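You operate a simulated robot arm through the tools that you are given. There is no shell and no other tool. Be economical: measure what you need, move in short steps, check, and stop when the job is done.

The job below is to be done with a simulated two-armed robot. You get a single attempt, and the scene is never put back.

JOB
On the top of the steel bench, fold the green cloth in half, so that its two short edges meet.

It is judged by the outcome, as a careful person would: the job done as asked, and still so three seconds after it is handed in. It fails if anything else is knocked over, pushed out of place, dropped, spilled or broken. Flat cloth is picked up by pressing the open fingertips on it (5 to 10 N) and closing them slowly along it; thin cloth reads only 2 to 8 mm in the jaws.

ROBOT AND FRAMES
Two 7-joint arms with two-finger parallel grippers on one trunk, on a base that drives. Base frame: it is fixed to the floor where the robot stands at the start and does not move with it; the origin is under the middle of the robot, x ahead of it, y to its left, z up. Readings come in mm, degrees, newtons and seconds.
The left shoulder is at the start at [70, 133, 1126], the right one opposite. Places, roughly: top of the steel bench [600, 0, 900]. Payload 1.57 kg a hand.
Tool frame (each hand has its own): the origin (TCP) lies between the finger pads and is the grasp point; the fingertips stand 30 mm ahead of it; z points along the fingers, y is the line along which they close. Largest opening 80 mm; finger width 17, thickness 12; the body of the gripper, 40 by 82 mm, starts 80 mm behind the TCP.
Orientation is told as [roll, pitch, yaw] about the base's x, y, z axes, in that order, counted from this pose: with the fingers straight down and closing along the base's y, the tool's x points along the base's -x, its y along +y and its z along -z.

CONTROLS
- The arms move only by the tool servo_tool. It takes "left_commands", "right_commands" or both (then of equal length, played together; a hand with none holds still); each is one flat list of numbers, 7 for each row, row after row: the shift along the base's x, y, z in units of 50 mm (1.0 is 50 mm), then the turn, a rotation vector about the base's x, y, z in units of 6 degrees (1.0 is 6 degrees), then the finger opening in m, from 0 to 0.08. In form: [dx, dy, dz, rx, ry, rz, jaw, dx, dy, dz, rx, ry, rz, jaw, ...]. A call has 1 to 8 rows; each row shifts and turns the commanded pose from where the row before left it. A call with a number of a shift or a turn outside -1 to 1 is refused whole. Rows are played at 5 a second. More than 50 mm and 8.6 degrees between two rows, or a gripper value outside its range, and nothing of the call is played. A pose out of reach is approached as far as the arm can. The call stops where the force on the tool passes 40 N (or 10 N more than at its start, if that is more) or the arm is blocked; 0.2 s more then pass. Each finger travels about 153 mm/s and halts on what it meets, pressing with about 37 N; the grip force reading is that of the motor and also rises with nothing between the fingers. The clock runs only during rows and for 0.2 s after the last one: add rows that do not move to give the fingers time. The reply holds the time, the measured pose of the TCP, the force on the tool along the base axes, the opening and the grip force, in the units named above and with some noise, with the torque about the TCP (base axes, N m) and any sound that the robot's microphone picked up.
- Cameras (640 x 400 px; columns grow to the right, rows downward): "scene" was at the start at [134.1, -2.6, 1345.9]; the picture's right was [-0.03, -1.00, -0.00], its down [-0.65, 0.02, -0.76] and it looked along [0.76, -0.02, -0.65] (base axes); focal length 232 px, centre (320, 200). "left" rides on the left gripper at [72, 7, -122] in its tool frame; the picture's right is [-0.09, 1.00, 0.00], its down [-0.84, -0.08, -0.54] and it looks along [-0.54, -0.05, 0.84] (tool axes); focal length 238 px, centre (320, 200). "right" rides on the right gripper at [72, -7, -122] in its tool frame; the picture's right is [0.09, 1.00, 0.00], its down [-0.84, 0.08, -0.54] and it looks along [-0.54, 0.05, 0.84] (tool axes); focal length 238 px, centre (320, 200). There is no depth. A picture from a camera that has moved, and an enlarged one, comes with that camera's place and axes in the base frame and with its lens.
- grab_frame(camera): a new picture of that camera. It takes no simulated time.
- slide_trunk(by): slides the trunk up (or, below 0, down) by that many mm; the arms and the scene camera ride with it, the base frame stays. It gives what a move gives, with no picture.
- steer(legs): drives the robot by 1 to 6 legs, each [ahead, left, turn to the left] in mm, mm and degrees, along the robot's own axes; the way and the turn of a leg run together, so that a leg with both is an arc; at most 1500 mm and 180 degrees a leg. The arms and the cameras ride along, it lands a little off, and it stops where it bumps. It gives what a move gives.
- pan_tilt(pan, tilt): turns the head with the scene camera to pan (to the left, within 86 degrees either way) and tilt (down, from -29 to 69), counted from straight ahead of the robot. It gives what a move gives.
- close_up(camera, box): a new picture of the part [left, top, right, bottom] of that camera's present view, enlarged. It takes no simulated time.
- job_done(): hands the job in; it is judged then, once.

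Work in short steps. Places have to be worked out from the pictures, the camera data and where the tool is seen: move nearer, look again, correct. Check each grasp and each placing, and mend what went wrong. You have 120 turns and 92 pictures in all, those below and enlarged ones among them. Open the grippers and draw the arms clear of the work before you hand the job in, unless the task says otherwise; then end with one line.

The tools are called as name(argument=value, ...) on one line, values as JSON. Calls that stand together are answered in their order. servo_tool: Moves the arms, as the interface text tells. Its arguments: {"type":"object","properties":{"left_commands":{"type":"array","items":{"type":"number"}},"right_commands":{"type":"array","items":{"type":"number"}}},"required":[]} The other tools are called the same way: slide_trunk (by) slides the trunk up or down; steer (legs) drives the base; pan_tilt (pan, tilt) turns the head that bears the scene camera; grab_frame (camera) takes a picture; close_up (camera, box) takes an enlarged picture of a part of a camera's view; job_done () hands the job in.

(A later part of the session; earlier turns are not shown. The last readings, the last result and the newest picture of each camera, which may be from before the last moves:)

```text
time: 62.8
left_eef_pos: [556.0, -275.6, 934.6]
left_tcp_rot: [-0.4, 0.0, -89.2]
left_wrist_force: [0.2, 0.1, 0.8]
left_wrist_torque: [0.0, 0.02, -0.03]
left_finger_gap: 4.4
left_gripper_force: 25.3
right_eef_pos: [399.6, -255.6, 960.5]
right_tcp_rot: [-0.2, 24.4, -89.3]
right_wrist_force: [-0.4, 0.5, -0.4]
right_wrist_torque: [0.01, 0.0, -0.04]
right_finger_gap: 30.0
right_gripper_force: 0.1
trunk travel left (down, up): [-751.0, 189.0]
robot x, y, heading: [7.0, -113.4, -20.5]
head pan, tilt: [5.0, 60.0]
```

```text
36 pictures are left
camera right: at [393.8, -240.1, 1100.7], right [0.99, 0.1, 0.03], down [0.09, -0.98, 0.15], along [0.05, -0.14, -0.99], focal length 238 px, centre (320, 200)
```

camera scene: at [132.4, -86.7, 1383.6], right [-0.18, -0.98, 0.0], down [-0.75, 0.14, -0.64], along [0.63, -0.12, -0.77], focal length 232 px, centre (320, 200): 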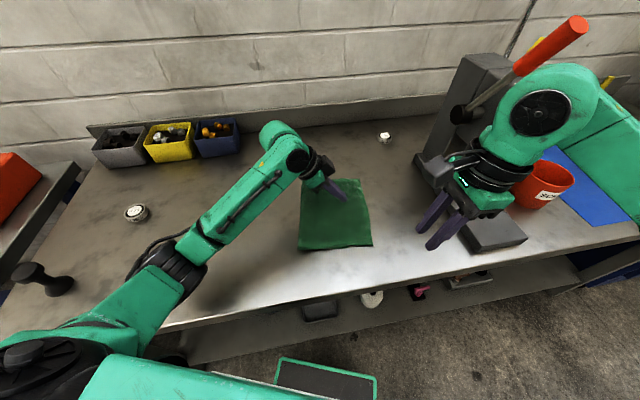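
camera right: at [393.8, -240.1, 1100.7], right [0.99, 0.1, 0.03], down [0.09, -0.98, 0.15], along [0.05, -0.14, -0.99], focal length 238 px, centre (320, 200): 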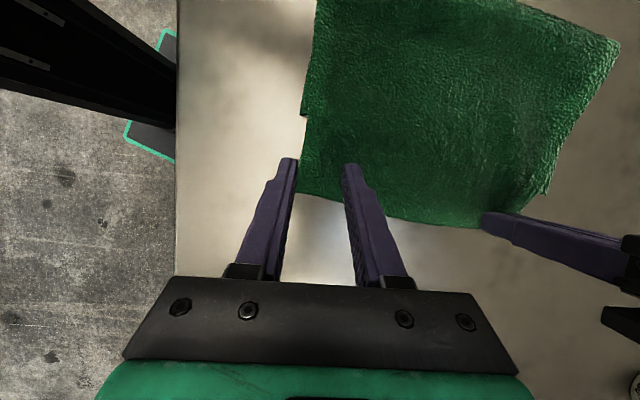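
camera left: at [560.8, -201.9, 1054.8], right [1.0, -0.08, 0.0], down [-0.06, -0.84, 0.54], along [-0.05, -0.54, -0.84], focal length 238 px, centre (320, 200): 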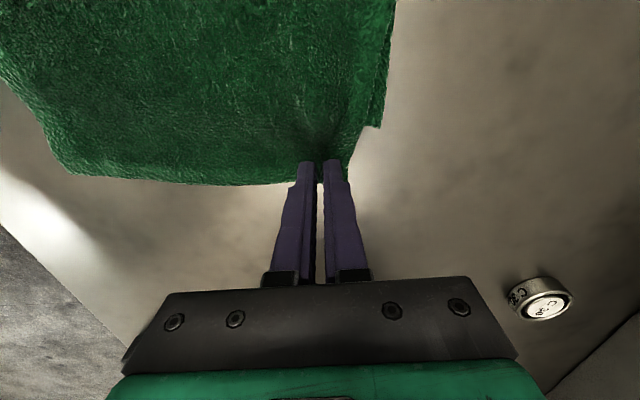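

D is at (387,-263). I shift 13 mm in x and descend to contact.

servo_tool(right_commands=[0.26, -0.06, -0.3, 0, 0, 0, 0.03, 0, 0, -0.14, 0, 0, 0, 0.03, 0, 0, -0.04, 0, 0, 0, 0.03, 0, 0, 0, 0, 0, 0, 0.03])

servo_tool(right_commands=[0, 0, -0.05, 0, 0, 0, 0.03, 0, 0, 0, 0, 0, 0, 0.03])

```text
time: 63.8
left_eef_pos: [556.7, -274.4, 934.4]
left_tcp_rot: [-0.4, -0.1, -89.1]
left_wrist_force: [0.5, -0.2, 1.5]
left_wrist_torque: [-0.01, 0.04, -0.05]
left_finger_gap: 4.5
left_gripper_force: 24.8
right_eef_pos: [412.8, -260.1, 936.8]
right_tcp_rot: [-0.3, 24.5, -89.3]
right_wrist_force: [0.2, 0.5, 0.4]
right_wrist_torque: [0.02, -0.04, -0.01]
right_finger_gap: 30.4
right_gripper_force: 0.0
trunk travel left (down, up): [-751.0, 189.0]
robot x, y, heading: [10.6, -112.4, -20.6]
head pan, tilt: [5.0, 60.0]
```

```text
time: 64.4
left_eef_pos: [557.2, -274.3, 934.1]
left_tcp_rot: [-0.4, -0.1, -89.2]
left_wrist_force: [0.1, -0.3, 0.3]
left_wrist_torque: [0.01, -0.01, -0.03]
left_finger_gap: 4.2
left_gripper_force: 25.0
right_eef_pos: [412.1, -260.0, 934.8]
right_tcp_rot: [-0.3, 24.4, -89.4]
right_wrist_force: [0.3, 0.3, 1.0]
right_wrist_torque: [-0.04, 0.01, 0.03]
right_finger_gap: 30.3
right_gripper_force: 0.1
trunk travel left (down, up): [-751.0, 189.0]
robot x, y, heading: [11.7, -106.4, -20.6]
head pan, tilt: [5.0, 60.0]
```

Just touching. I press 2 mm more and close.

servo_tool(right_commands=[0, 0, -0.04, 0, 0, 0, 0.03, 0, 0, 0, 0, 0, 0, 0.03])

servo_tool(right_commands=[0, 0, 0, 0, 0, 0, 0.026, 0, 0, 0, 0, 0, 0, 0.022, 0, 0, 0, 0, 0, 0, 0.018, 0, 0, 0, 0, 0, 0, 0.014, 0, 0, 0, 0, 0, 0, 0.01, 0, 0, 0, 0, 0, 0, 0.006, 0, 0, 0, 0, 0, 0, 0.002, 0, 0, 0, 0, 0, 0, 0])

grab_frame(camera="right")

```text
time: 65.0
left_eef_pos: [555.7, -274.5, 935.3]
left_tcp_rot: [-0.4, 0.0, -89.1]
left_wrist_force: [0.5, -0.3, 0.1]
left_wrist_torque: [0.0, 0.01, 0.01]
left_finger_gap: 4.3
left_gripper_force: 24.8
right_eef_pos: [413.7, -260.5, 933.2]
right_tcp_rot: [-0.2, 24.4, -89.2]
right_wrist_force: [-0.3, -0.6, 4.9]
right_wrist_torque: [0.0, -0.01, -0.02]
right_finger_gap: 30.0
right_gripper_force: 0.0
trunk travel left (down, up): [-751.0, 189.0]
robot x, y, heading: [9.1, -115.5, -20.6]
head pan, tilt: [5.0, 60.0]
```

```text
time: 66.8
left_eef_pos: [556.2, -274.2, 935.5]
left_tcp_rot: [-0.4, 0.1, -89.1]
left_wrist_force: [-0.8, 1.1, 0.3]
left_wrist_torque: [0.01, 0.11, -0.02]
left_finger_gap: 4.3
left_gripper_force: 24.7
right_eef_pos: [411.0, -261.0, 933.0]
right_tcp_rot: [-0.1, 24.4, -89.3]
right_wrist_force: [2.2, -0.9, 5.5]
right_wrist_torque: [-0.02, -0.06, -0.01]
right_finger_gap: 3.3
right_gripper_force: 24.7
trunk travel left (down, up): [-751.0, 189.0]
robot x, y, heading: [8.7, -114.4, -20.5]
head pan, tilt: [5.0, 60.0]
```

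```text
35 pictures are left
camera right: at [406.9, -243.0, 1074.2], right [0.99, 0.1, 0.03], down [0.09, -0.98, 0.15], along [0.05, -0.14, -0.99], focal length 238 px, centre (320, 200)
```

right: 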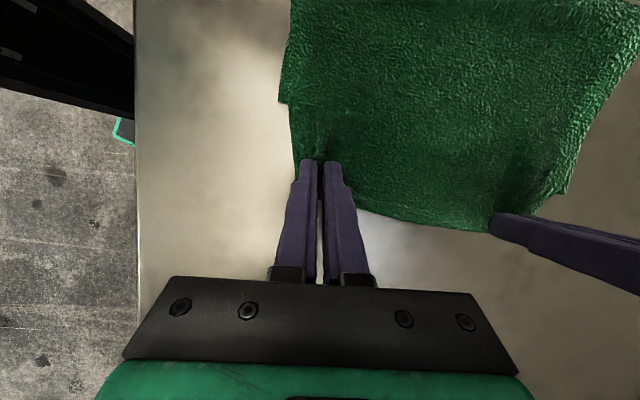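

Both corners are held (4.3 and 3.3 mm). Now I roll the top layer back left on an arc, rising and moving left alternately, so the crease rolls left too.

slide_trunk(by=40)

steer(legs=[[-14, 37, 0]])

slide_trunk(by=60)

steer(legs=[[-72, 187, 0]])

grab_frame(camera="scene")

grab_frame(camera="left")

```text
time: 67.6
left_eef_pos: [555.9, -274.1, 974.2]
left_tcp_rot: [-0.3, 0.0, -89.1]
left_wrist_force: [-2.1, 0.1, 0.1]
left_wrist_torque: [0.01, 0.07, -0.03]
left_finger_gap: 4.4
left_gripper_force: 25.1
right_eef_pos: [413.4, -261.5, 973.3]
right_tcp_rot: [-0.3, 24.4, -89.4]
right_wrist_force: [2.4, -1.0, -0.8]
right_wrist_torque: [0.0, -0.03, -0.01]
right_finger_gap: 3.2
right_gripper_force: 24.3
trunk travel left (down, up): [-791.0, 149.0]
robot x, y, heading: [11.8, -112.8, -20.6]
head pan, tilt: [5.0, 60.0]
```

```text
time: 68.5
left_eef_pos: [555.3, -240.1, 973.4]
left_tcp_rot: [-0.6, 0.1, -89.3]
left_wrist_force: [-2.2, 0.0, -0.3]
left_wrist_torque: [0.04, 0.07, -0.04]
left_finger_gap: 4.2
left_gripper_force: 24.6
right_eef_pos: [412.9, -225.6, 971.4]
right_tcp_rot: [-0.3, 24.6, -89.4]
right_wrist_force: [2.1, -0.7, 0.6]
right_wrist_torque: [0.08, -0.05, -0.02]
right_finger_gap: 3.2
right_gripper_force: 24.3
trunk travel left (down, up): [-791.0, 149.0]
robot x, y, heading: [5.6, -70.8, -20.7]
head pan, tilt: [5.0, 60.0]
```

```text
time: 69.5
left_eef_pos: [556.3, -236.4, 1034.7]
left_tcp_rot: [-0.4, 0.0, -89.3]
left_wrist_force: [-1.6, 0.0, 0.3]
left_wrist_torque: [0.03, 0.09, -0.03]
left_finger_gap: 4.3
left_gripper_force: 25.1
right_eef_pos: [412.1, -222.1, 1033.3]
right_tcp_rot: [-0.3, 24.4, -89.4]
right_wrist_force: [2.6, -0.1, 0.0]
right_wrist_torque: [0.01, -0.02, -0.01]
right_finger_gap: 3.3
right_gripper_force: 24.4
trunk travel left (down, up): [-851.0, 89.0]
robot x, y, heading: [9.8, -72.1, -21.0]
head pan, tilt: [5.0, 60.0]
```

```text
time: 71.1
left_eef_pos: [553.6, -43.1, 1033.8]
left_tcp_rot: [-0.5, 0.1, -89.4]
left_wrist_force: [-2.2, 1.1, -0.6]
left_wrist_torque: [0.03, 0.07, 0.01]
left_finger_gap: 4.5
left_gripper_force: 24.5
right_eef_pos: [411.2, -27.5, 1033.6]
right_tcp_rot: [-0.3, 24.5, -89.5]
right_wrist_force: [2.0, 0.1, 0.1]
right_wrist_torque: [0.01, -0.07, -0.02]
right_finger_gap: 3.5
right_gripper_force: 25.2
trunk travel left (down, up): [-851.0, 89.0]
robot x, y, heading: [7.5, 122.8, -20.9]
head pan, tilt: [5.0, 60.0]
```

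```text
34 pictures are left
camera scene: at [118.4, 85.8, 1471.0], right [-0.27, -0.96, 0.0], down [-0.83, 0.24, -0.5], along [0.48, -0.13, -0.87], focal length 232 px, centre (320, 200)
```

scene: 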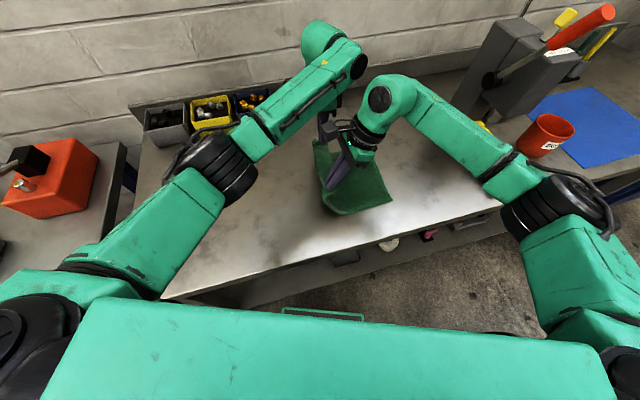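

```text
33 pictures are left
camera left: at [560.2, 29.0, 1156.2], right [1.0, -0.08, -0.01], down [-0.07, -0.84, 0.54], along [-0.05, -0.54, -0.84], focal length 238 px, centre (320, 200)
```

left: 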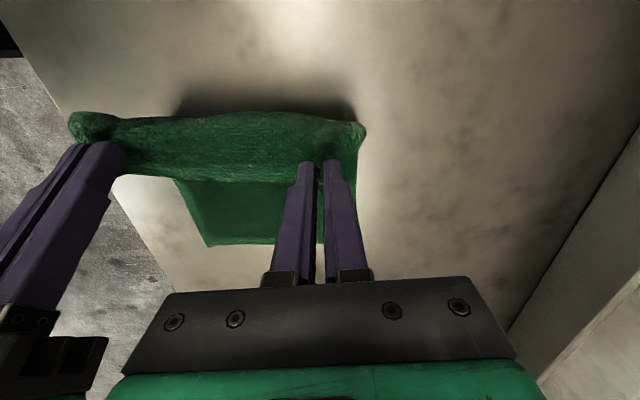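

The lower layer stayed put (C still near (381,-199)), and the top hangs over to the left, as it should. I bring the edge back right, lowering as I go.

steer(legs=[[26, -70, 0]])

slide_trunk(by=-40)

steer(legs=[[21, -56, 0]])

slide_trunk(by=-30)

grab_frame(camera="right")

grab_frame(camera="left")

```text
time: 72.1
left_eef_pos: [552.8, -111.0, 1035.5]
left_tcp_rot: [-0.4, -0.1, -89.3]
left_wrist_force: [-1.4, 1.1, 1.0]
left_wrist_torque: [-0.01, 0.06, -0.04]
left_finger_gap: 4.3
left_gripper_force: 24.6
right_eef_pos: [409.1, -96.0, 1034.3]
right_tcp_rot: [-0.3, 24.1, -89.4]
right_wrist_force: [2.2, -0.6, -0.3]
right_wrist_torque: [-0.01, -0.05, 0.0]
right_finger_gap: 3.3
right_gripper_force: 24.3
trunk travel left (down, up): [-851.0, 89.0]
robot x, y, heading: [6.8, 54.1, -21.0]
head pan, tilt: [5.0, 60.0]
```

```text
time: 72.9
left_eef_pos: [552.5, -116.3, 994.9]
left_tcp_rot: [-0.4, 0.0, -89.3]
left_wrist_force: [-2.8, 0.9, 0.1]
left_wrist_torque: [0.01, 0.01, -0.04]
left_finger_gap: 4.2
left_gripper_force: 25.4
right_eef_pos: [411.0, -101.1, 993.2]
right_tcp_rot: [-0.2, 24.4, -89.4]
right_wrist_force: [1.9, -0.6, -0.5]
right_wrist_torque: [-0.01, -0.03, -0.02]
right_finger_gap: 3.2
right_gripper_force: 24.7
trunk travel left (down, up): [-811.0, 129.0]
robot x, y, heading: [3.0, 51.0, -20.6]
head pan, tilt: [5.0, 60.0]
```

```text
time: 73.9
left_eef_pos: [553.6, -167.9, 995.2]
left_tcp_rot: [-0.4, -0.2, -89.2]
left_wrist_force: [-1.8, 1.0, 0.2]
left_wrist_torque: [-0.01, 0.09, 0.0]
left_finger_gap: 4.2
left_gripper_force: 24.6
right_eef_pos: [410.2, -153.2, 993.8]
right_tcp_rot: [-0.1, 24.2, -89.3]
right_wrist_force: [2.1, -0.9, 0.3]
right_wrist_torque: [-0.04, -0.04, 0.0]
right_finger_gap: 3.3
right_gripper_force: 24.8
trunk travel left (down, up): [-811.0, 129.0]
robot x, y, heading: [11.5, -7.3, -20.6]
head pan, tilt: [5.0, 60.0]
```

```text
time: 74.6
left_eef_pos: [553.3, -172.6, 963.5]
left_tcp_rot: [-0.4, 0.1, -89.2]
left_wrist_force: [-1.7, 0.1, 1.0]
left_wrist_torque: [0.01, 0.05, 0.0]
left_finger_gap: 4.4
left_gripper_force: 25.0
right_eef_pos: [410.2, -158.4, 963.4]
right_tcp_rot: [-0.2, 24.4, -89.4]
right_wrist_force: [2.7, -0.6, 0.0]
right_wrist_torque: [-0.03, -0.07, -0.04]
right_finger_gap: 3.5
right_gripper_force: 24.8
trunk travel left (down, up): [-781.0, 159.0]
robot x, y, heading: [11.6, -7.2, -20.5]
head pan, tilt: [5.0, 60.0]
```

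```text
32 pictures are left
camera right: at [404.0, -141.1, 1103.7], right [0.99, 0.1, 0.03], down [0.09, -0.98, 0.15], along [0.05, -0.14, -0.99], focal length 238 px, centre (320, 200)
```

right: 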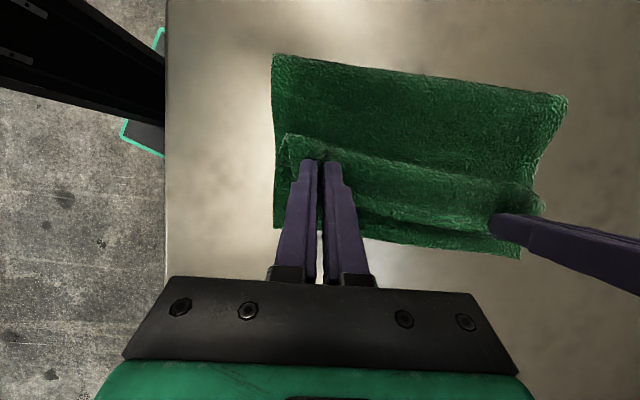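

```text
31 pictures are left
camera left: at [559.7, -100.7, 1086.3], right [1.0, -0.08, -0.01], down [-0.06, -0.84, 0.54], along [-0.05, -0.54, -0.84], focal length 238 px, centre (320, 200)
```

left: 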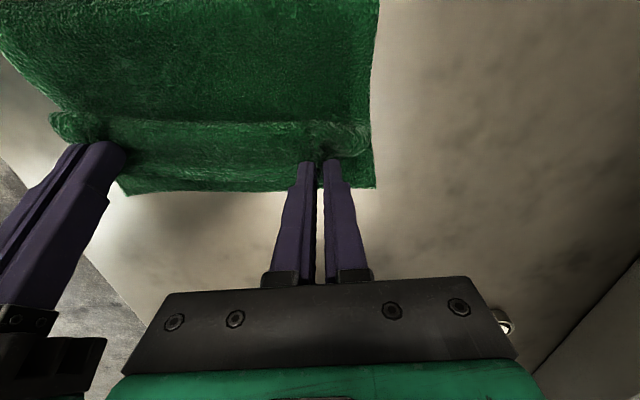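

The bottom layer is 137 mm wide with its edge at y≈-197, close to half. The edge has about 43 mm to go, so I continue right and down.

steer(legs=[[10, -25, 0]])

slide_trunk(by=-16)

steer(legs=[[4, -12, 0]])

grab_frame(camera="right")

grab_frame(camera="left")

```text
time: 75.5
left_eef_pos: [553.2, -193.7, 966.3]
left_tcp_rot: [-0.4, -0.2, -89.2]
left_wrist_force: [-1.7, 0.3, 0.5]
left_wrist_torque: [-0.03, 0.09, -0.01]
left_finger_gap: 4.1
left_gripper_force: 25.1
right_eef_pos: [409.4, -178.9, 964.7]
right_tcp_rot: [-0.2, 24.1, -89.3]
right_wrist_force: [1.8, 0.3, 0.8]
right_wrist_torque: [0.02, -0.05, -0.02]
right_finger_gap: 3.2
right_gripper_force: 24.4
trunk travel left (down, up): [-781.0, 159.0]
robot x, y, heading: [6.6, -37.3, -20.5]
head pan, tilt: [5.0, 60.0]
```

```text
time: 76.1
left_eef_pos: [553.3, -198.3, 948.5]
left_tcp_rot: [-0.5, 0.0, -89.3]
left_wrist_force: [-1.0, 0.2, 0.4]
left_wrist_torque: [-0.02, 0.1, -0.01]
left_finger_gap: 4.0
left_gripper_force: 24.9
right_eef_pos: [411.6, -182.6, 947.4]
right_tcp_rot: [-0.2, 24.4, -89.2]
right_wrist_force: [2.0, -0.2, -0.2]
right_wrist_torque: [-0.03, -0.04, -0.03]
right_finger_gap: 3.6
right_gripper_force: 24.5
trunk travel left (down, up): [-765.0, 175.0]
robot x, y, heading: [8.3, -31.1, -20.8]
head pan, tilt: [5.0, 60.0]
```

```text
time: 76.8
left_eef_pos: [553.4, -207.3, 949.1]
left_tcp_rot: [-0.4, -0.1, -89.1]
left_wrist_force: [-2.4, 0.5, -0.5]
left_wrist_torque: [0.0, 0.04, 0.02]
left_finger_gap: 4.4
left_gripper_force: 25.0
right_eef_pos: [410.5, -194.4, 947.6]
right_tcp_rot: [-0.1, 24.2, -89.2]
right_wrist_force: [2.5, 0.2, 0.4]
right_wrist_torque: [-0.08, -0.04, -0.02]
right_finger_gap: 3.2
right_gripper_force: 24.1
trunk travel left (down, up): [-765.0, 175.0]
robot x, y, heading: [8.6, -44.2, -20.3]
head pan, tilt: [5.0, 60.0]
```

```text
30 pictures are left
camera right: at [404.2, -176.5, 1088.3], right [0.99, 0.1, 0.03], down [0.09, -0.98, 0.15], along [0.05, -0.15, -0.99], focal length 238 px, centre (320, 200)
```

right: 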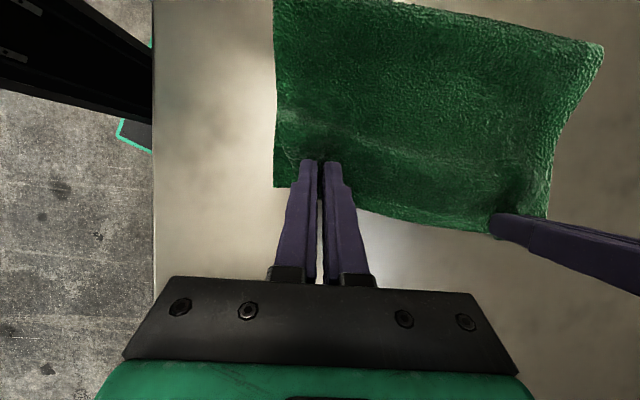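

```text
29 pictures are left
camera left: at [560.1, -136.1, 1070.7], right [1.0, -0.08, -0.01], down [-0.06, -0.84, 0.54], along [-0.05, -0.54, -0.84], focal length 238 px, centre (320, 200)
```

left: 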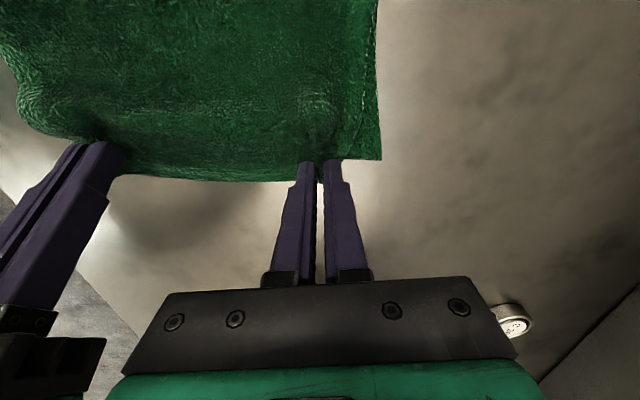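

C is at (378,-198) and B now at about (599,-211), so the right hand is on target and the left is about 8 mm too far. I correct the left hand, lower both, and release gently.

servo_tool(left_commands=[0.06, 0.16, 0, 0, 0, 0, 0, 0, 0, 0, 0, 0, 0, 0], right_commands=[-0.06, -0.02, 0, 0, 0, 0, 0, 0, 0, 0, 0, 0, 0, 0])

slide_trunk(by=-10)

servo_tool(left_commands=[0, 0, 0, 0, 0, 0, 0.008, 0, 0, 0, 0, 0, 0, 0.016, 0, 0, 0, 0, 0, 0, 0.024, 0, 0, 0, 0, 0, 0, 0.028, 0, 0, 0, 0, 0, 0, 0.028], right_commands=[0, 0, 0, 0, 0, 0, 0.008, 0, 0, 0, 0, 0, 0, 0.016, 0, 0, 0, 0, 0, 0, 0.024, 0, 0, 0, 0, 0, 0, 0.028, 0, 0, 0, 0, 0, 0, 0.028])

slide_trunk(by=90)

grab_frame(camera="right")

grab_frame(camera="left")

```text
time: 77.5
left_eef_pos: [554.7, -202.3, 947.7]
left_tcp_rot: [-0.5, 0.0, -89.1]
left_wrist_force: [-6.7, 1.1, 0.5]
left_wrist_torque: [0.07, 0.2, -0.01]
left_finger_gap: 4.1
left_gripper_force: 25.2
right_eef_pos: [407.8, -196.9, 946.9]
right_tcp_rot: [-0.2, 24.4, -89.3]
right_wrist_force: [6.8, 0.1, -0.1]
right_wrist_torque: [0.02, -0.18, -0.06]
right_finger_gap: 3.2
right_gripper_force: 24.2
trunk travel left (down, up): [-765.0, 175.0]
robot x, y, heading: [7.9, -47.2, -20.3]
head pan, tilt: [5.0, 60.0]
```

```text
time: 78.0
left_eef_pos: [555.4, -202.0, 938.4]
left_tcp_rot: [-0.4, 0.0, -89.2]
left_wrist_force: [-7.5, 0.0, 0.8]
left_wrist_torque: [0.03, 0.22, -0.02]
left_finger_gap: 4.2
left_gripper_force: 25.5
right_eef_pos: [406.8, -198.5, 937.0]
right_tcp_rot: [-0.1, 24.4, -89.2]
right_wrist_force: [7.0, -0.6, 0.5]
right_wrist_torque: [-0.01, -0.25, -0.04]
right_finger_gap: 3.4
right_gripper_force: 24.1
trunk travel left (down, up): [-755.0, 185.0]
robot x, y, heading: [6.0, -49.0, -20.6]
head pan, tilt: [5.0, 60.0]
```

```text
time: 79.2
left_eef_pos: [555.8, -202.7, 939.3]
left_tcp_rot: [-0.4, 0.0, -89.2]
left_wrist_force: [-0.2, -0.4, 0.2]
left_wrist_torque: [-0.02, 0.01, -0.02]
left_finger_gap: 27.1
left_gripper_force: 0.0
right_eef_pos: [408.1, -196.5, 938.0]
right_tcp_rot: [-0.3, 24.4, -89.2]
right_wrist_force: [0.2, -0.4, 1.8]
right_wrist_torque: [0.04, 0.02, -0.01]
right_finger_gap: 26.6
right_gripper_force: 0.1
trunk travel left (down, up): [-755.0, 185.0]
robot x, y, heading: [7.3, -46.7, -20.6]
head pan, tilt: [5.0, 60.0]
```

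```text
time: 80.5
left_eef_pos: [556.4, -202.8, 1027.6]
left_tcp_rot: [-0.5, 0.0, -89.0]
left_wrist_force: [0.0, -0.7, 0.1]
left_wrist_torque: [0.03, -0.01, 0.01]
left_finger_gap: 28.0
left_gripper_force: 0.1
right_eef_pos: [407.9, -198.2, 1026.3]
right_tcp_rot: [-0.2, 24.3, -89.2]
right_wrist_force: [0.3, -0.8, -0.6]
right_wrist_torque: [-0.02, 0.02, -0.01]
right_finger_gap: 28.1
right_gripper_force: 0.0
trunk travel left (down, up): [-845.0, 95.0]
robot x, y, heading: [7.2, -44.7, -20.5]
head pan, tilt: [5.0, 60.0]
```

```text
28 pictures are left
camera right: at [401.3, -180.4, 1168.2], right [0.99, 0.1, 0.03], down [0.09, -0.98, 0.15], along [0.05, -0.14, -0.99], focal length 238 px, centre (320, 200)
```

right: 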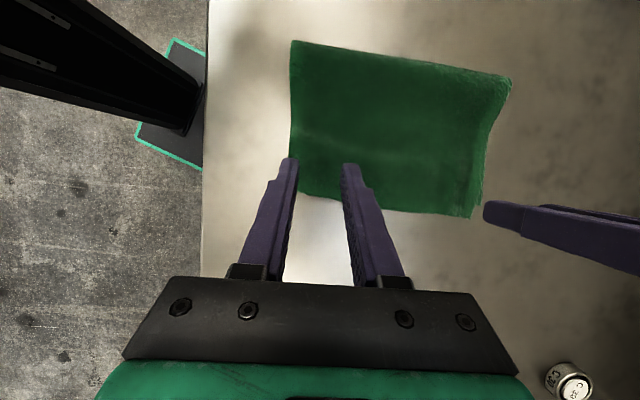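

```text
27 pictures are left
camera left: at [562.6, -130.8, 1150.1], right [1.0, -0.08, -0.01], down [-0.06, -0.84, 0.54], along [-0.05, -0.54, -0.84], focal length 238 px, centre (320, 200)
```

left: 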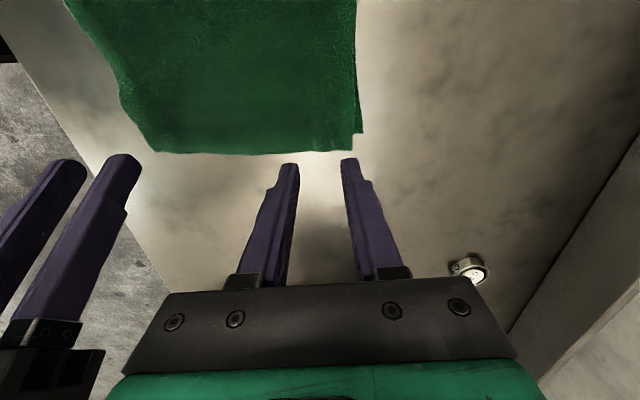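

That looks good. I draw both arms clear and inspect closely.

servo_tool(left_commands=[0, 0.6, 0.2, 0, 0, 0, 0.028, 0, 0.8, 0.2, 0, 0, 0, 0.028, 0, 0.8, 0.2, 0, 0, 0, 0.028, 0, 0.8, 0, 0, 0, 0, 0.028, 0, 0.8, 0, 0, 0, 0, 0.028], right_commands=[-0.5, -0.5, 0.2, 0, 0, 0, 0.028, -0.5, -0.5, 0.2, 0, 0, 0, 0.028, -0.5, -0.5, 0.2, 0, 0, 0, 0.028, -0.3, -0.5, 0, 0, 0, 0, 0.028, 0, -0.3, 0, 0, 0, 0, 0.028])

close_up(camera="scene", box=[240, 100, 400, 240])

```text
time: 81.7
left_eef_pos: [553.6, -11.2, 1056.1]
left_tcp_rot: [-0.4, 0.0, -89.2]
left_wrist_force: [0.2, -0.6, 0.8]
left_wrist_torque: [-0.01, -0.03, -0.02]
left_finger_gap: 28.0
left_gripper_force: 0.1
right_eef_pos: [316.7, -310.0, 1057.0]
right_tcp_rot: [-0.2, 24.3, -89.2]
right_wrist_force: [0.0, -0.2, 1.1]
right_wrist_torque: [0.02, -0.03, -0.02]
right_finger_gap: 28.0
right_gripper_force: 0.0
trunk travel left (down, up): [-845.0, 95.0]
robot x, y, heading: [6.4, -47.5, -20.5]
head pan, tilt: [5.0, 60.0]
```

```text
2.86 times, centred on (320, 170) of scene
camera zoom: at [117.5, -81.5, 1465.1], right [-0.27, -0.96, 0.0], down [-0.83, 0.23, -0.5], along [0.48, -0.14, -0.87], focal length 663 px, centre (320, 286)
```

zoom: 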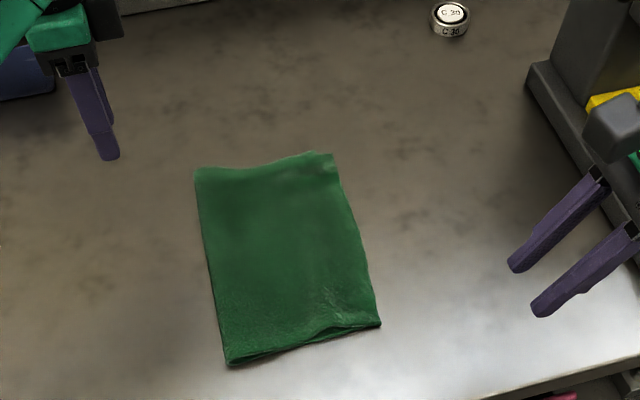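

close_up(camera="scene", box=[280, 130, 350, 220])

close_up(camera="left", box=[120, 60, 440, 260])

```text
4.44 times, centred on (315, 175) of scene
camera zoom: at [117.5, -81.5, 1465.1], right [-0.27, -0.96, 0.0], down [-0.83, 0.23, -0.5], along [0.48, -0.14, -0.87], focal length 1031 px, centre (342, 311)
```

zoom: 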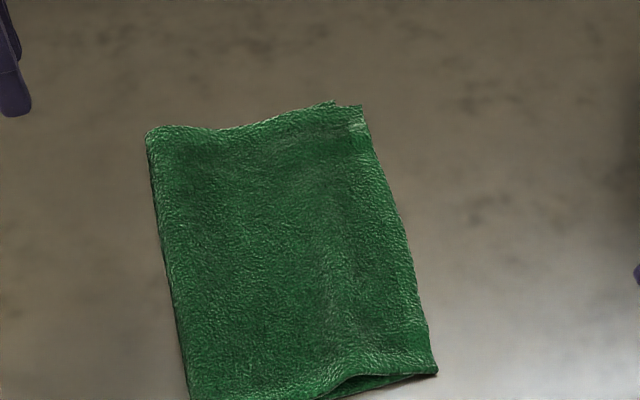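

```text
2.00 times, centred on (280, 160) of left
camera zoom: at [560.5, 61.1, 1179.0], right [1.0, -0.08, -0.01], down [-0.06, -0.84, 0.54], along [-0.05, -0.54, -0.84], focal length 477 px, centre (400, 280)
```

zoom: 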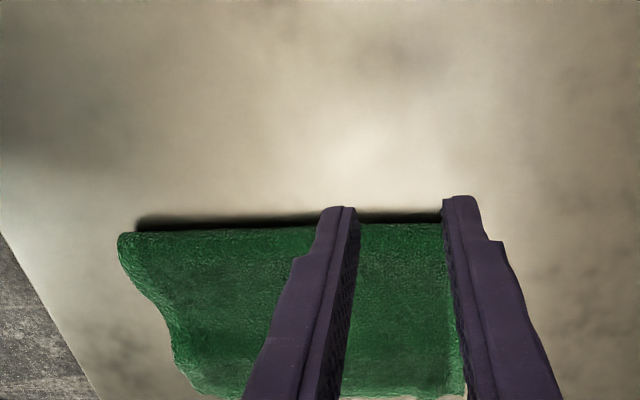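

The edges look aligned to within a few mm, with a small step at the far corner. I hover the left hand past the edge for an overhead close view.

servo_tool(left_commands=[-0.1, -0.65, 0, 0, 0, 0, 0.028, -0.1, -0.65, 0, 0, 0, 0, 0.028, -0.1, -0.65, 0, 0, 0, 0, 0.028, -0.1, -0.65, 0, 0, 0, 0, 0.028, -0.1, -0.65, 0, 0, 0, 0, 0.028, -0.1, -0.65, 0, 0, 0, 0, 0.028, 0, -0.65, 0, 0, 0, 0, 0.028, 0, -0.65, 0, 0, 0, 0, 0.028])

close_up(camera="left", box=[130, 0, 450, 200])

```text
time: 83.5
left_eef_pos: [524.3, -277.0, 1059.6]
left_tcp_rot: [-0.2, 0.1, -89.3]
left_wrist_force: [0.0, 0.3, 0.3]
left_wrist_torque: [0.01, -0.01, -0.02]
left_finger_gap: 28.1
left_gripper_force: 0.2
right_eef_pos: [314.7, -313.4, 1056.6]
right_tcp_rot: [0.0, 24.5, -89.1]
right_wrist_force: [-0.2, -0.3, 0.0]
right_wrist_torque: [0.03, -0.02, 0.0]
right_finger_gap: 27.8
right_gripper_force: 0.0
trunk travel left (down, up): [-845.0, 95.0]
robot x, y, heading: [7.4, -48.5, -20.6]
head pan, tilt: [5.0, 60.0]
```

```text
2.00 times, centred on (290, 100) of left
camera zoom: at [530.8, -205.4, 1181.4], right [1.0, -0.08, 0.0], down [-0.06, -0.84, 0.54], along [-0.05, -0.54, -0.84], focal length 477 px, centre (380, 400)
```

zoom: 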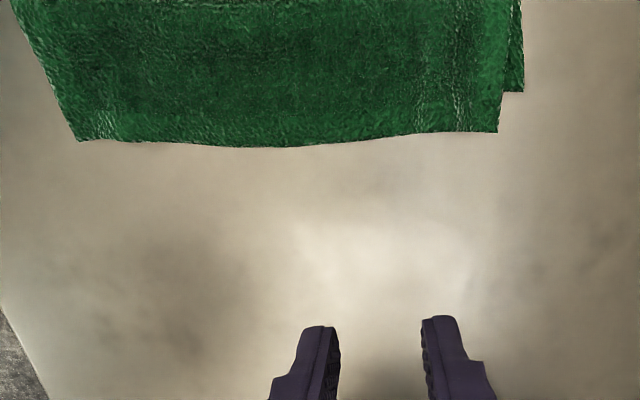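

Measured: the top edge is at A(587,-227) and D(372,-213), the bottom at B(599,-210) and C(378,-198). The top still overhangs by about 15 mm. I'll regrip only the overhang, near its very edge, and lay it down 15 mm shorter, starting with the left hand.

servo_tool(left_commands=[0.2, 0.3, -0.5, 0, 0, 0, 0.03, 0.2, 0.3, -0.5, 0, 0, 0, 0.03, 0.2, 0.3, -0.5, 0, 0, 0, 0.03, 0.08, 0.22, -0.5, 0, 0, 0, 0.03, 0, 0, -0.2, 0, 0, 0, 0.03, 0, 0, 0, 0, 0, 0, 0.03])

grab_frame(camera="left")

```text
time: 84.9
left_eef_pos: [560.2, -215.1, 949.3]
left_tcp_rot: [-0.4, 0.0, -89.1]
left_wrist_force: [0.6, 0.1, -0.1]
left_wrist_torque: [-0.01, -0.01, -0.02]
left_finger_gap: 30.2
left_gripper_force: 0.0
right_eef_pos: [316.3, -310.1, 1057.0]
right_tcp_rot: [-0.2, 24.4, -89.2]
right_wrist_force: [0.3, -0.4, 0.0]
right_wrist_torque: [0.01, -0.01, -0.03]
right_finger_gap: 27.9
right_gripper_force: 0.0
trunk travel left (down, up): [-845.0, 95.0]
robot x, y, heading: [8.3, -49.8, -20.7]
head pan, tilt: [5.0, 60.0]
```

```text
22 pictures are left
camera left: at [566.4, -144.4, 1069.9], right [1.0, -0.08, -0.01], down [-0.06, -0.84, 0.54], along [-0.05, -0.54, -0.84], focal length 238 px, centre (320, 200)
```

left: 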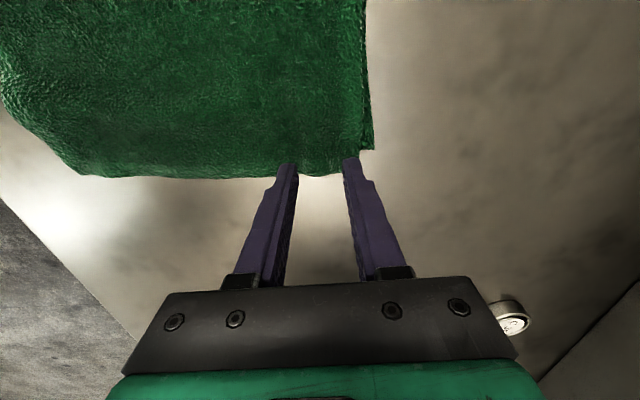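

Edge confirmed at y=-226 here. I shift 5 mm right, descend and press.

servo_tool(left_commands=[-0.06, -0.1, -0.2, 0, 0, 0, 0.03, 0, 0, -0.1, 0, 0, 0, 0.03, 0, 0, -0.02, 0, 0, 0, 0.03, 0, 0, 0, 0, 0, 0, 0.03])

servo_tool(left_commands=[0, 0, -0.04, 0, 0, 0, 0.03, 0, 0, 0, 0, 0, 0, 0.03])

```text
time: 85.9
left_eef_pos: [557.6, -221.7, 939.5]
left_tcp_rot: [-0.3, 0.1, -89.1]
left_wrist_force: [-0.7, -0.5, -0.2]
left_wrist_torque: [-0.01, 0.02, -0.05]
left_finger_gap: 29.9
left_gripper_force: 0.0
left hand out of reach, approached as far as the arm can: row 1, 2
right_eef_pos: [315.8, -311.1, 1057.4]
right_tcp_rot: [-0.2, 24.4, -89.2]
right_wrist_force: [-0.2, -0.4, 0.0]
right_wrist_torque: [-0.01, 0.01, -0.02]
right_finger_gap: 27.7
right_gripper_force: 0.0
trunk travel left (down, up): [-845.0, 95.0]
robot x, y, heading: [4.4, -42.8, -20.6]
head pan, tilt: [5.0, 60.0]
```

```text
time: 86.5
left_eef_pos: [556.9, -221.9, 937.1]
left_tcp_rot: [-0.4, 0.0, -89.1]
left_wrist_force: [0.4, 1.5, -0.2]
left_wrist_torque: [0.01, 0.03, -0.02]
left_finger_gap: 30.1
left_gripper_force: 0.0
right_eef_pos: [315.1, -310.3, 1057.6]
right_tcp_rot: [-0.2, 24.4, -89.2]
right_wrist_force: [0.5, 0.1, -0.2]
right_wrist_torque: [-0.03, 0.0, -0.01]
right_finger_gap: 28.2
right_gripper_force: 0.0
trunk travel left (down, up): [-845.0, 95.0]
robot x, y, heading: [9.2, -47.2, -20.3]
head pan, tilt: [5.0, 60.0]
```

The trunk is too high for that reach. I raise the hands, lower the trunk 90 mm, and come down again.

servo_tool(left_commands=[0, 0, 0.5, 0, 0, 0, 0.03, 0, 0, 0.5, 0, 0, 0, 0.03, 0, 0, 0.5, 0, 0, 0, 0.03, 0, 0, 0.5, 0, 0, 0, 0.03], right_commands=[0, 0, 0.4, 0, 0, 0, 0.03, 0, 0, 0.4, 0, 0, 0, 0.03, 0, 0, 0.4, 0, 0, 0, 0.03, 0, 0, 0, 0, 0, 0, 0.03])

slide_trunk(by=-90)

```text
time: 87.5
left_eef_pos: [559.2, -223.9, 1035.4]
left_tcp_rot: [-0.6, 0.2, -89.1]
left_wrist_force: [-0.5, 0.3, -0.3]
left_wrist_torque: [-0.01, -0.02, -0.01]
left_finger_gap: 29.7
left_gripper_force: 0.0
left hand out of reach, approached as far as the arm can: row 4
right_eef_pos: [314.6, -310.6, 1118.1]
right_tcp_rot: [-0.2, 24.4, -89.3]
right_wrist_force: [-0.4, -0.2, -0.1]
right_wrist_torque: [-0.02, 0.0, 0.03]
right_finger_gap: 30.0
right_gripper_force: 0.0
trunk travel left (down, up): [-845.0, 95.0]
robot x, y, heading: [6.1, -44.4, -20.6]
head pan, tilt: [5.0, 60.0]
```

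```text
time: 88.7
left_eef_pos: [559.0, -224.8, 945.8]
left_tcp_rot: [-0.4, 0.1, -89.2]
left_wrist_force: [0.1, -0.6, -0.5]
left_wrist_torque: [-0.02, 0.0, -0.01]
left_finger_gap: 30.0
left_gripper_force: 0.1
right_eef_pos: [316.7, -311.5, 1028.7]
right_tcp_rot: [-0.2, 24.5, -89.1]
right_wrist_force: [0.2, -1.0, -0.2]
right_wrist_torque: [0.01, 0.03, -0.01]
right_finger_gap: 29.8
right_gripper_force: 0.1
trunk travel left (down, up): [-755.0, 185.0]
robot x, y, heading: [7.1, -49.7, -20.3]
head pan, tilt: [5.0, 60.0]
```

I also bring the base a little closer for margin and put the left hand back on target.

steer(legs=[[12, -9, 0]])

servo_tool(left_commands=[-0.18, 0.28, 0, 0, 0, 0, 0.03, 0, 0, 0, 0, 0, 0, 0.03])

```text
time: 89.5
left_eef_pos: [566.1, -234.6, 947.6]
left_tcp_rot: [-0.5, -0.1, -89.2]
left_wrist_force: [0.2, 0.4, -0.3]
left_wrist_torque: [-0.01, -0.02, 0.0]
left_finger_gap: 29.7
left_gripper_force: 0.0
right_eef_pos: [322.4, -321.1, 1029.4]
right_tcp_rot: [-0.1, 24.2, -89.1]
right_wrist_force: [-0.3, -0.4, 0.9]
right_wrist_torque: [0.01, -0.02, -0.03]
right_finger_gap: 30.1
right_gripper_force: 0.0
trunk travel left (down, up): [-755.0, 185.0]
robot x, y, heading: [16.6, -59.2, -20.6]
head pan, tilt: [5.0, 60.0]
```

```text
time: 90.1
left_eef_pos: [569.9, -233.7, 945.6]
left_tcp_rot: [-0.6, 0.1, -89.1]
left_wrist_force: [-0.9, -0.1, 0.4]
left_wrist_torque: [0.03, 0.01, 0.01]
left_finger_gap: 30.0
left_gripper_force: 0.0
left hand out of reach, approached as far as the arm can: row 1
right_eef_pos: [322.0, -324.3, 1027.5]
right_tcp_rot: [-0.2, 24.5, -89.2]
right_wrist_force: [-0.1, 0.3, 0.2]
right_wrist_torque: [0.04, 0.02, 0.03]
right_finger_gap: 29.8
right_gripper_force: 0.1
trunk travel left (down, up): [-755.0, 185.0]
robot x, y, heading: [13.1, -59.5, -20.5]
head pan, tilt: [5.0, 60.0]
```

The arm seems to be near a joint limit. I move it up and left to free it, then approach again.

servo_tool(left_commands=[-0.1, 0.5, 0.3, 0, 0, 0, 0.03, -0.1, 0.5, 0.3, 0, 0, 0, 0.03, -0.1, 0.5, 0.3, 0, 0, 0, 0.03, 0, 0, 0, 0, 0, 0, 0.03])

```text
time: 91.1
left_eef_pos: [570.0, -233.1, 945.9]
left_tcp_rot: [-0.6, 0.1, -89.2]
left_wrist_force: [1.2, 0.6, -1.1]
left_wrist_torque: [0.0, -0.01, -0.03]
left_finger_gap: 29.7
left_gripper_force: 0.0
left hand out of reach, approached as far as the arm can: row 1, 2, 3
right_eef_pos: [323.4, -323.7, 1027.4]
right_tcp_rot: [-0.2, 24.4, -89.2]
right_wrist_force: [0.2, 0.1, -0.9]
right_wrist_torque: [0.01, -0.01, -0.01]
right_finger_gap: 30.0
right_gripper_force: 0.1
trunk travel left (down, up): [-755.0, 185.0]
robot x, y, heading: [14.5, -64.5, -20.3]
head pan, tilt: [5.0, 60.0]
```

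Still stuck at a joint limit, so I unwind some yaw while moving left.

servo_tool(left_commands=[0, 0, 0, 0, 0, 1, 0.03, 0, 0, 0, 0, 0, 1, 0.03, 0, 0, 0.3, 0, 0, 1, 0.03, 0, 0, 0, 0, 0, 0, 0.03])

```text
time: 92.1
left_eef_pos: [570.9, -233.7, 961.8]
left_tcp_rot: [-0.6, 0.3, -71.0]
left_wrist_force: [0.1, -0.4, -0.1]
left_wrist_torque: [0.03, -0.02, -0.03]
left_finger_gap: 30.0
left_gripper_force: 0.1
right_eef_pos: [323.7, -323.4, 1028.0]
right_tcp_rot: [-0.2, 24.4, -89.1]
right_wrist_force: [0.4, -0.6, -0.2]
right_wrist_torque: [-0.01, 0.0, 0.0]
right_finger_gap: 30.0
right_gripper_force: 0.0
trunk travel left (down, up): [-755.0, 185.0]
robot x, y, heading: [13.5, -62.9, -20.6]
head pan, tilt: [5.0, 60.0]
```

Unstuck. I back off up and left, restore the yaw there, and then come back in the way that worked earlier.

servo_tool(left_commands=[-0.2, 0.4, 0.6, 0, 0, 0, 0.03, -0.3, 0.7, 0.5, 0, 0, 0, 0.03, -0.3, 0.8, 0.3, 0, 0, 0, 0.03, -0.3, 0.8, 0, 0, 0, 0, 0.03, -0.2, 0.8, 0, 0, 0, -1, 0.03, 0, 0, 0, 0, 0, -1, 0.03, 0, 0, 0, 0, 0, -1, 0.03])

servo_tool(left_commands=[0.2, -0.6, 0, 0, 0, 0, 0.03, 0.2, -0.6, -0.1, 0, 0, 0, 0.03, 0.2, -0.6, -0.3, 0, 0, 0, 0.03, 0.2, -0.6, -0.4, 0, 0, 0, 0.03, 0.2, -0.6, -0.5, 0, 0, 0, 0.03, 0, 0, 0, 0, 0, 0, 0.03])

```text
time: 93.7
left_eef_pos: [598.0, -187.3, 1014.7]
left_tcp_rot: [-0.6, 0.2, -83.1]
left_wrist_force: [-0.5, 0.0, 0.9]
left_wrist_torque: [0.01, 0.0, -0.01]
left_finger_gap: 30.2
left_gripper_force: 0.0
left hand out of reach, approached as far as the arm can: row 1, 2, 3, 4, 5
right_eef_pos: [324.4, -323.3, 1026.8]
right_tcp_rot: [-0.3, 24.4, -89.3]
right_wrist_force: [0.3, -0.2, 0.6]
right_wrist_torque: [0.04, -0.01, -0.02]
right_finger_gap: 30.2
right_gripper_force: 0.0
trunk travel left (down, up): [-755.0, 185.0]
robot x, y, heading: [17.2, -62.2, -20.5]
head pan, tilt: [5.0, 60.0]
```

```text
time: 95.1
left_eef_pos: [593.4, -198.8, 1000.6]
left_tcp_rot: [-0.7, 0.1, -83.1]
left_wrist_force: [-0.2, -0.1, -0.4]
left_wrist_torque: [-0.02, 0.01, -0.02]
left_finger_gap: 30.1
left_gripper_force: 0.0
left hand out of reach, approached as far as the arm can: row 1, 2, 3, 4, 5
right_eef_pos: [323.8, -325.1, 1028.6]
right_tcp_rot: [-0.2, 24.4, -89.2]
right_wrist_force: [-0.6, 0.6, -1.0]
right_wrist_torque: [0.0, -0.01, 0.01]
right_finger_gap: 30.1
right_gripper_force: 0.0
trunk travel left (down, up): [-755.0, 185.0]
robot x, y, heading: [14.8, -61.5, -20.4]
head pan, tilt: [5.0, 60.0]
```

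The left arm behaves oddly, so I look at its configuration.

grab_frame(camera="scene")

```text
21 pictures are left
camera scene: at [125.4, -95.9, 1375.1], right [-0.27, -0.96, 0.0], down [-0.83, 0.23, -0.5], along [0.48, -0.13, -0.87], focal length 232 px, centre (320, 200)
```

scene: 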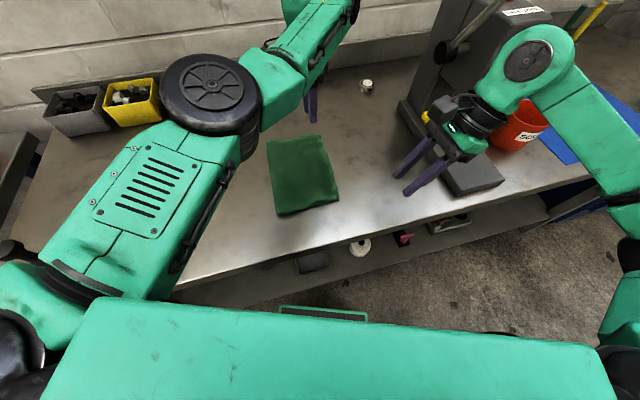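

The left elbow has swung up near a limit. I unwind the left hand toward its starting posture (higher, nearer, yaw back), then redo the approach.

servo_tool(left_commands=[0, 0, 0.3, 0, 0, 1, 0.03, 0, 0, 0.3, 0, 0, 1, 0.03, -0.2, 0, 0.3, 0, 0, 1, 0.03, -0.3, 0, 0.3, 0, 0, 1, 0.03, -0.3, 0, 0.4, 0, 0, 1, 0.03, -0.4, 0, 0.4, 0, 0, 1, 0.03, -0.4, 0, 0.4, 0, 0, 1, 0.03, -0.4, 0, 0.4, 0, 0, 1, 0.03])

servo_tool(left_commands=[-0.4, 0, 0.4, 0, 0, 1, 0.03, -0.4, 0, 0.4, 0, 0, 1, 0.03, -0.4, 0, 0.3, 0, 0, 0.4, 0.03, 0, 0, 0, 0, 0, 0, 0.03])

grab_frame(camera="scene")

```text
time: 96.9
left_eef_pos: [553.5, -217.3, 1138.0]
left_tcp_rot: [-0.6, 0.3, -35.0]
left_wrist_force: [-0.2, -0.1, -0.3]
left_wrist_torque: [0.01, 0.01, -0.04]
left_finger_gap: 30.1
left_gripper_force: 0.0
left hand out of reach, approached as far as the arm can: row 1, 3, 4, 5, 6, 7, 8
right_eef_pos: [322.7, -323.4, 1026.1]
right_tcp_rot: [-0.1, 24.4, -89.1]
right_wrist_force: [-0.4, 0.4, 0.2]
right_wrist_torque: [0.0, -0.04, 0.03]
right_finger_gap: 30.1
right_gripper_force: 0.1
trunk travel left (down, up): [-755.0, 185.0]
robot x, y, heading: [16.8, -57.7, -20.4]
head pan, tilt: [5.0, 60.0]
```

```text
time: 97.9
left_eef_pos: [526.2, -223.6, 1183.7]
left_tcp_rot: [-0.7, 0.2, -22.0]
left_wrist_force: [-0.5, -0.1, -0.1]
left_wrist_torque: [-0.02, 0.0, 0.0]
left_finger_gap: 30.1
left_gripper_force: 0.0
left hand out of reach, approached as far as the arm can: row 1, 2, 3
right_eef_pos: [324.3, -323.9, 1028.1]
right_tcp_rot: [-0.2, 24.5, -89.3]
right_wrist_force: [0.0, 1.1, 0.0]
right_wrist_torque: [-0.02, -0.01, 0.02]
right_finger_gap: 29.8
right_gripper_force: 0.0
trunk travel left (down, up): [-755.0, 185.0]
robot x, y, heading: [17.5, -62.8, -20.3]
head pan, tilt: [5.0, 60.0]
```

```text
20 pictures are left
camera scene: at [125.7, -95.8, 1375.1], right [-0.27, -0.96, 0.0], down [-0.83, 0.23, -0.5], along [0.48, -0.13, -0.87], focal length 232 px, centre (320, 200)
```

scene: 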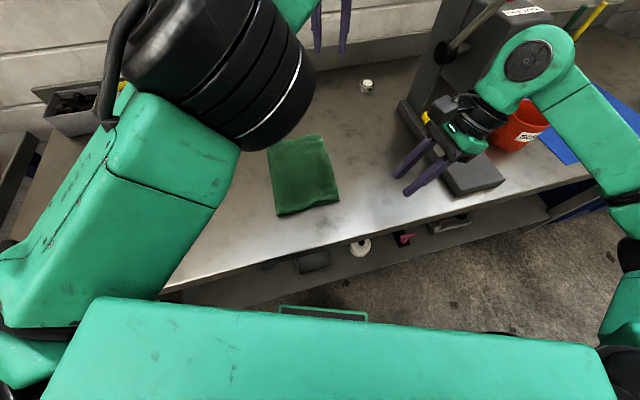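

The left arm is back in a sane posture. Only a 15 mm correction is needed and it can be done one corner at a time, so I use the right hand alone: upright over D first.

servo_tool(left_commands=[-0.5, 0.2, 0.1, 0, 0, 0, 0.03, -0.5, 0.2, 0, 0, 0, 0, 0.03, -0.5, 0.2, 0, 0, 0, 0, 0.03, 0, 0.2, 0, 0, 0, 0, 0.03, 0, 0, 0, 0, 0, 0, 0.03, 0, 0, 0, 0, 0, 0, 0.03], right_commands=[0.25, 0.38, -0.1, -1, 0, 0, 0.03, 0.25, 0.38, -0.2, -1, 0, 0, 0.03, 0.25, 0.38, -0.3, -1, 0, 0, 0.03, 0.25, 0.38, -0.3, -1, 0, 0, 0.03, 0.25, 0.38, -0.3, 0, 0, 0, 0.03, 0.27, 0.38, -0.26, 0, 0, 0, 0.03])

grab_frame(camera="right")

```text
time: 99.3
left_eef_pos: [516.4, -217.2, 1204.4]
left_tcp_rot: [-0.6, 0.5, -20.5]
left_wrist_force: [0.0, 0.7, 0.4]
left_wrist_torque: [0.01, 0.01, 0.0]
left_finger_gap: 30.2
left_gripper_force: 0.1
left hand out of reach, approached as far as the arm can: row 1, 2, 3, 4
right_eef_pos: [401.3, -208.6, 951.7]
right_tcp_rot: [-0.7, 0.3, -89.4]
right_wrist_force: [-0.1, -0.7, -0.2]
right_wrist_torque: [-0.03, 0.02, -0.01]
right_finger_gap: 30.0
right_gripper_force: 0.1
trunk travel left (down, up): [-755.0, 185.0]
robot x, y, heading: [14.2, -58.4, -20.5]
head pan, tilt: [5.0, 60.0]
```

```text
19 pictures are left
camera right: at [394.5, -134.8, 1074.4], right [0.99, 0.1, -0.01], down [0.09, -0.84, 0.54], along [0.05, -0.53, -0.84], focal length 238 px, centre (320, 200)
```

right: 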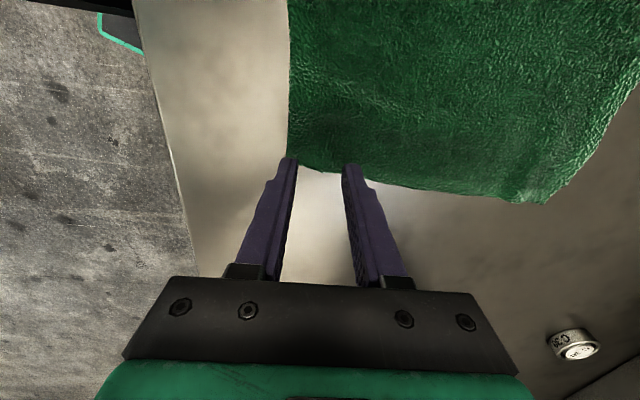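

D is at (380,-208) and the hand sits about 5 mm inside the edge. I shift 6 mm in x and descend to press.

servo_tool(right_commands=[0.12, 0, -0.2, 0, 0, 0, 0.03, 0, 0, -0.12, 0, 0, 0, 0.03, 0, 0, -0.04, 0, 0, 0, 0.03, 0, 0, 0, 0, 0, 0, 0.03])

```text
time: 100.3
left_eef_pos: [516.7, -218.3, 1205.9]
left_tcp_rot: [-0.6, 0.3, -20.5]
left_wrist_force: [-0.4, 0.5, 0.1]
left_wrist_torque: [0.0, 0.01, 0.0]
left_finger_gap: 30.1
left_gripper_force: 0.1
right_eef_pos: [405.3, -209.7, 937.0]
right_tcp_rot: [-0.6, 0.3, -89.2]
right_wrist_force: [0.1, -0.1, 1.6]
right_wrist_torque: [0.05, 0.0, 0.02]
right_finger_gap: 29.7
right_gripper_force: 0.1
trunk travel left (down, up): [-755.0, 185.0]
robot x, y, heading: [13.7, -58.9, -20.3]
head pan, tilt: [5.0, 60.0]
```

servo_tool(right_commands=[0, 0, -0.05, 0, 0, 0, 0.03, 0, 0, 0, 0, 0, 0, 0.03])

```text
time: 100.9
left_eef_pos: [515.8, -218.0, 1206.7]
left_tcp_rot: [-0.6, 0.3, -20.5]
left_wrist_force: [0.1, 0.4, -1.0]
left_wrist_torque: [0.0, -0.02, -0.02]
left_finger_gap: 29.9
left_gripper_force: 0.1
right_eef_pos: [406.3, -208.6, 934.4]
right_tcp_rot: [-0.5, 0.5, -89.2]
right_wrist_force: [0.8, 0.5, 4.5]
right_wrist_torque: [0.03, 0.01, 0.0]
right_finger_gap: 29.5
right_gripper_force: 0.2
trunk travel left (down, up): [-755.0, 185.0]
robot x, y, heading: [14.9, -57.9, -20.6]
head pan, tilt: [5.0, 60.0]
```

4.5 N of contact. I close slowly on the edge and lift 12 mm.

servo_tool(right_commands=[0, 0, 0, 0, 0, 0, 0.025, 0, 0, 0, 0, 0, 0, 0.02, 0, 0, 0, 0, 0, 0, 0.015, 0, 0, 0, 0, 0, 0, 0.01, 0, 0, 0, 0, 0, 0, 0.005, 0, 0, 0, 0, 0, 0, 0, 0, 0, 0.12, 0, 0, 0, 0, 0, 0, 0.12, 0, 0, 0, 0])

grab_frame(camera="right")

```text
time: 102.7
left_eef_pos: [517.2, -218.6, 1206.1]
left_tcp_rot: [-0.6, 0.3, -20.5]
left_wrist_force: [-0.4, -1.1, 0.3]
left_wrist_torque: [-0.01, 0.04, -0.01]
left_finger_gap: 29.7
left_gripper_force: 0.0
right_eef_pos: [406.1, -209.7, 944.9]
right_tcp_rot: [-0.6, 0.4, -89.2]
right_wrist_force: [1.1, -0.5, 0.3]
right_wrist_torque: [-0.01, -0.01, 0.01]
right_finger_gap: 4.0
right_gripper_force: 24.6
trunk travel left (down, up): [-755.0, 185.0]
robot x, y, heading: [17.9, -59.2, -20.7]
head pan, tilt: [5.0, 60.0]
```

```text
18 pictures are left
camera right: at [400.3, -137.1, 1067.7], right [0.99, 0.11, -0.01], down [0.09, -0.84, 0.54], along [0.05, -0.53, -0.84], focal length 238 px, centre (320, 200)
```

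right: 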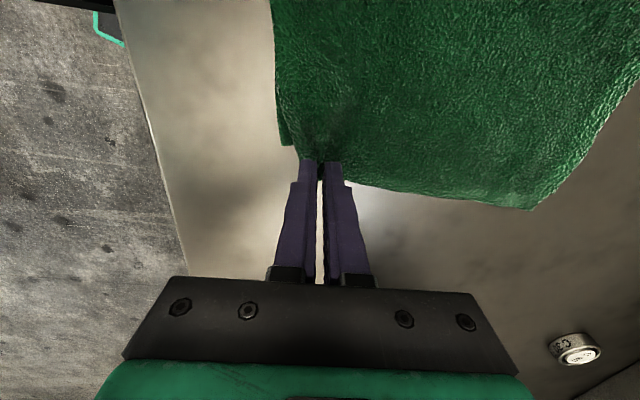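

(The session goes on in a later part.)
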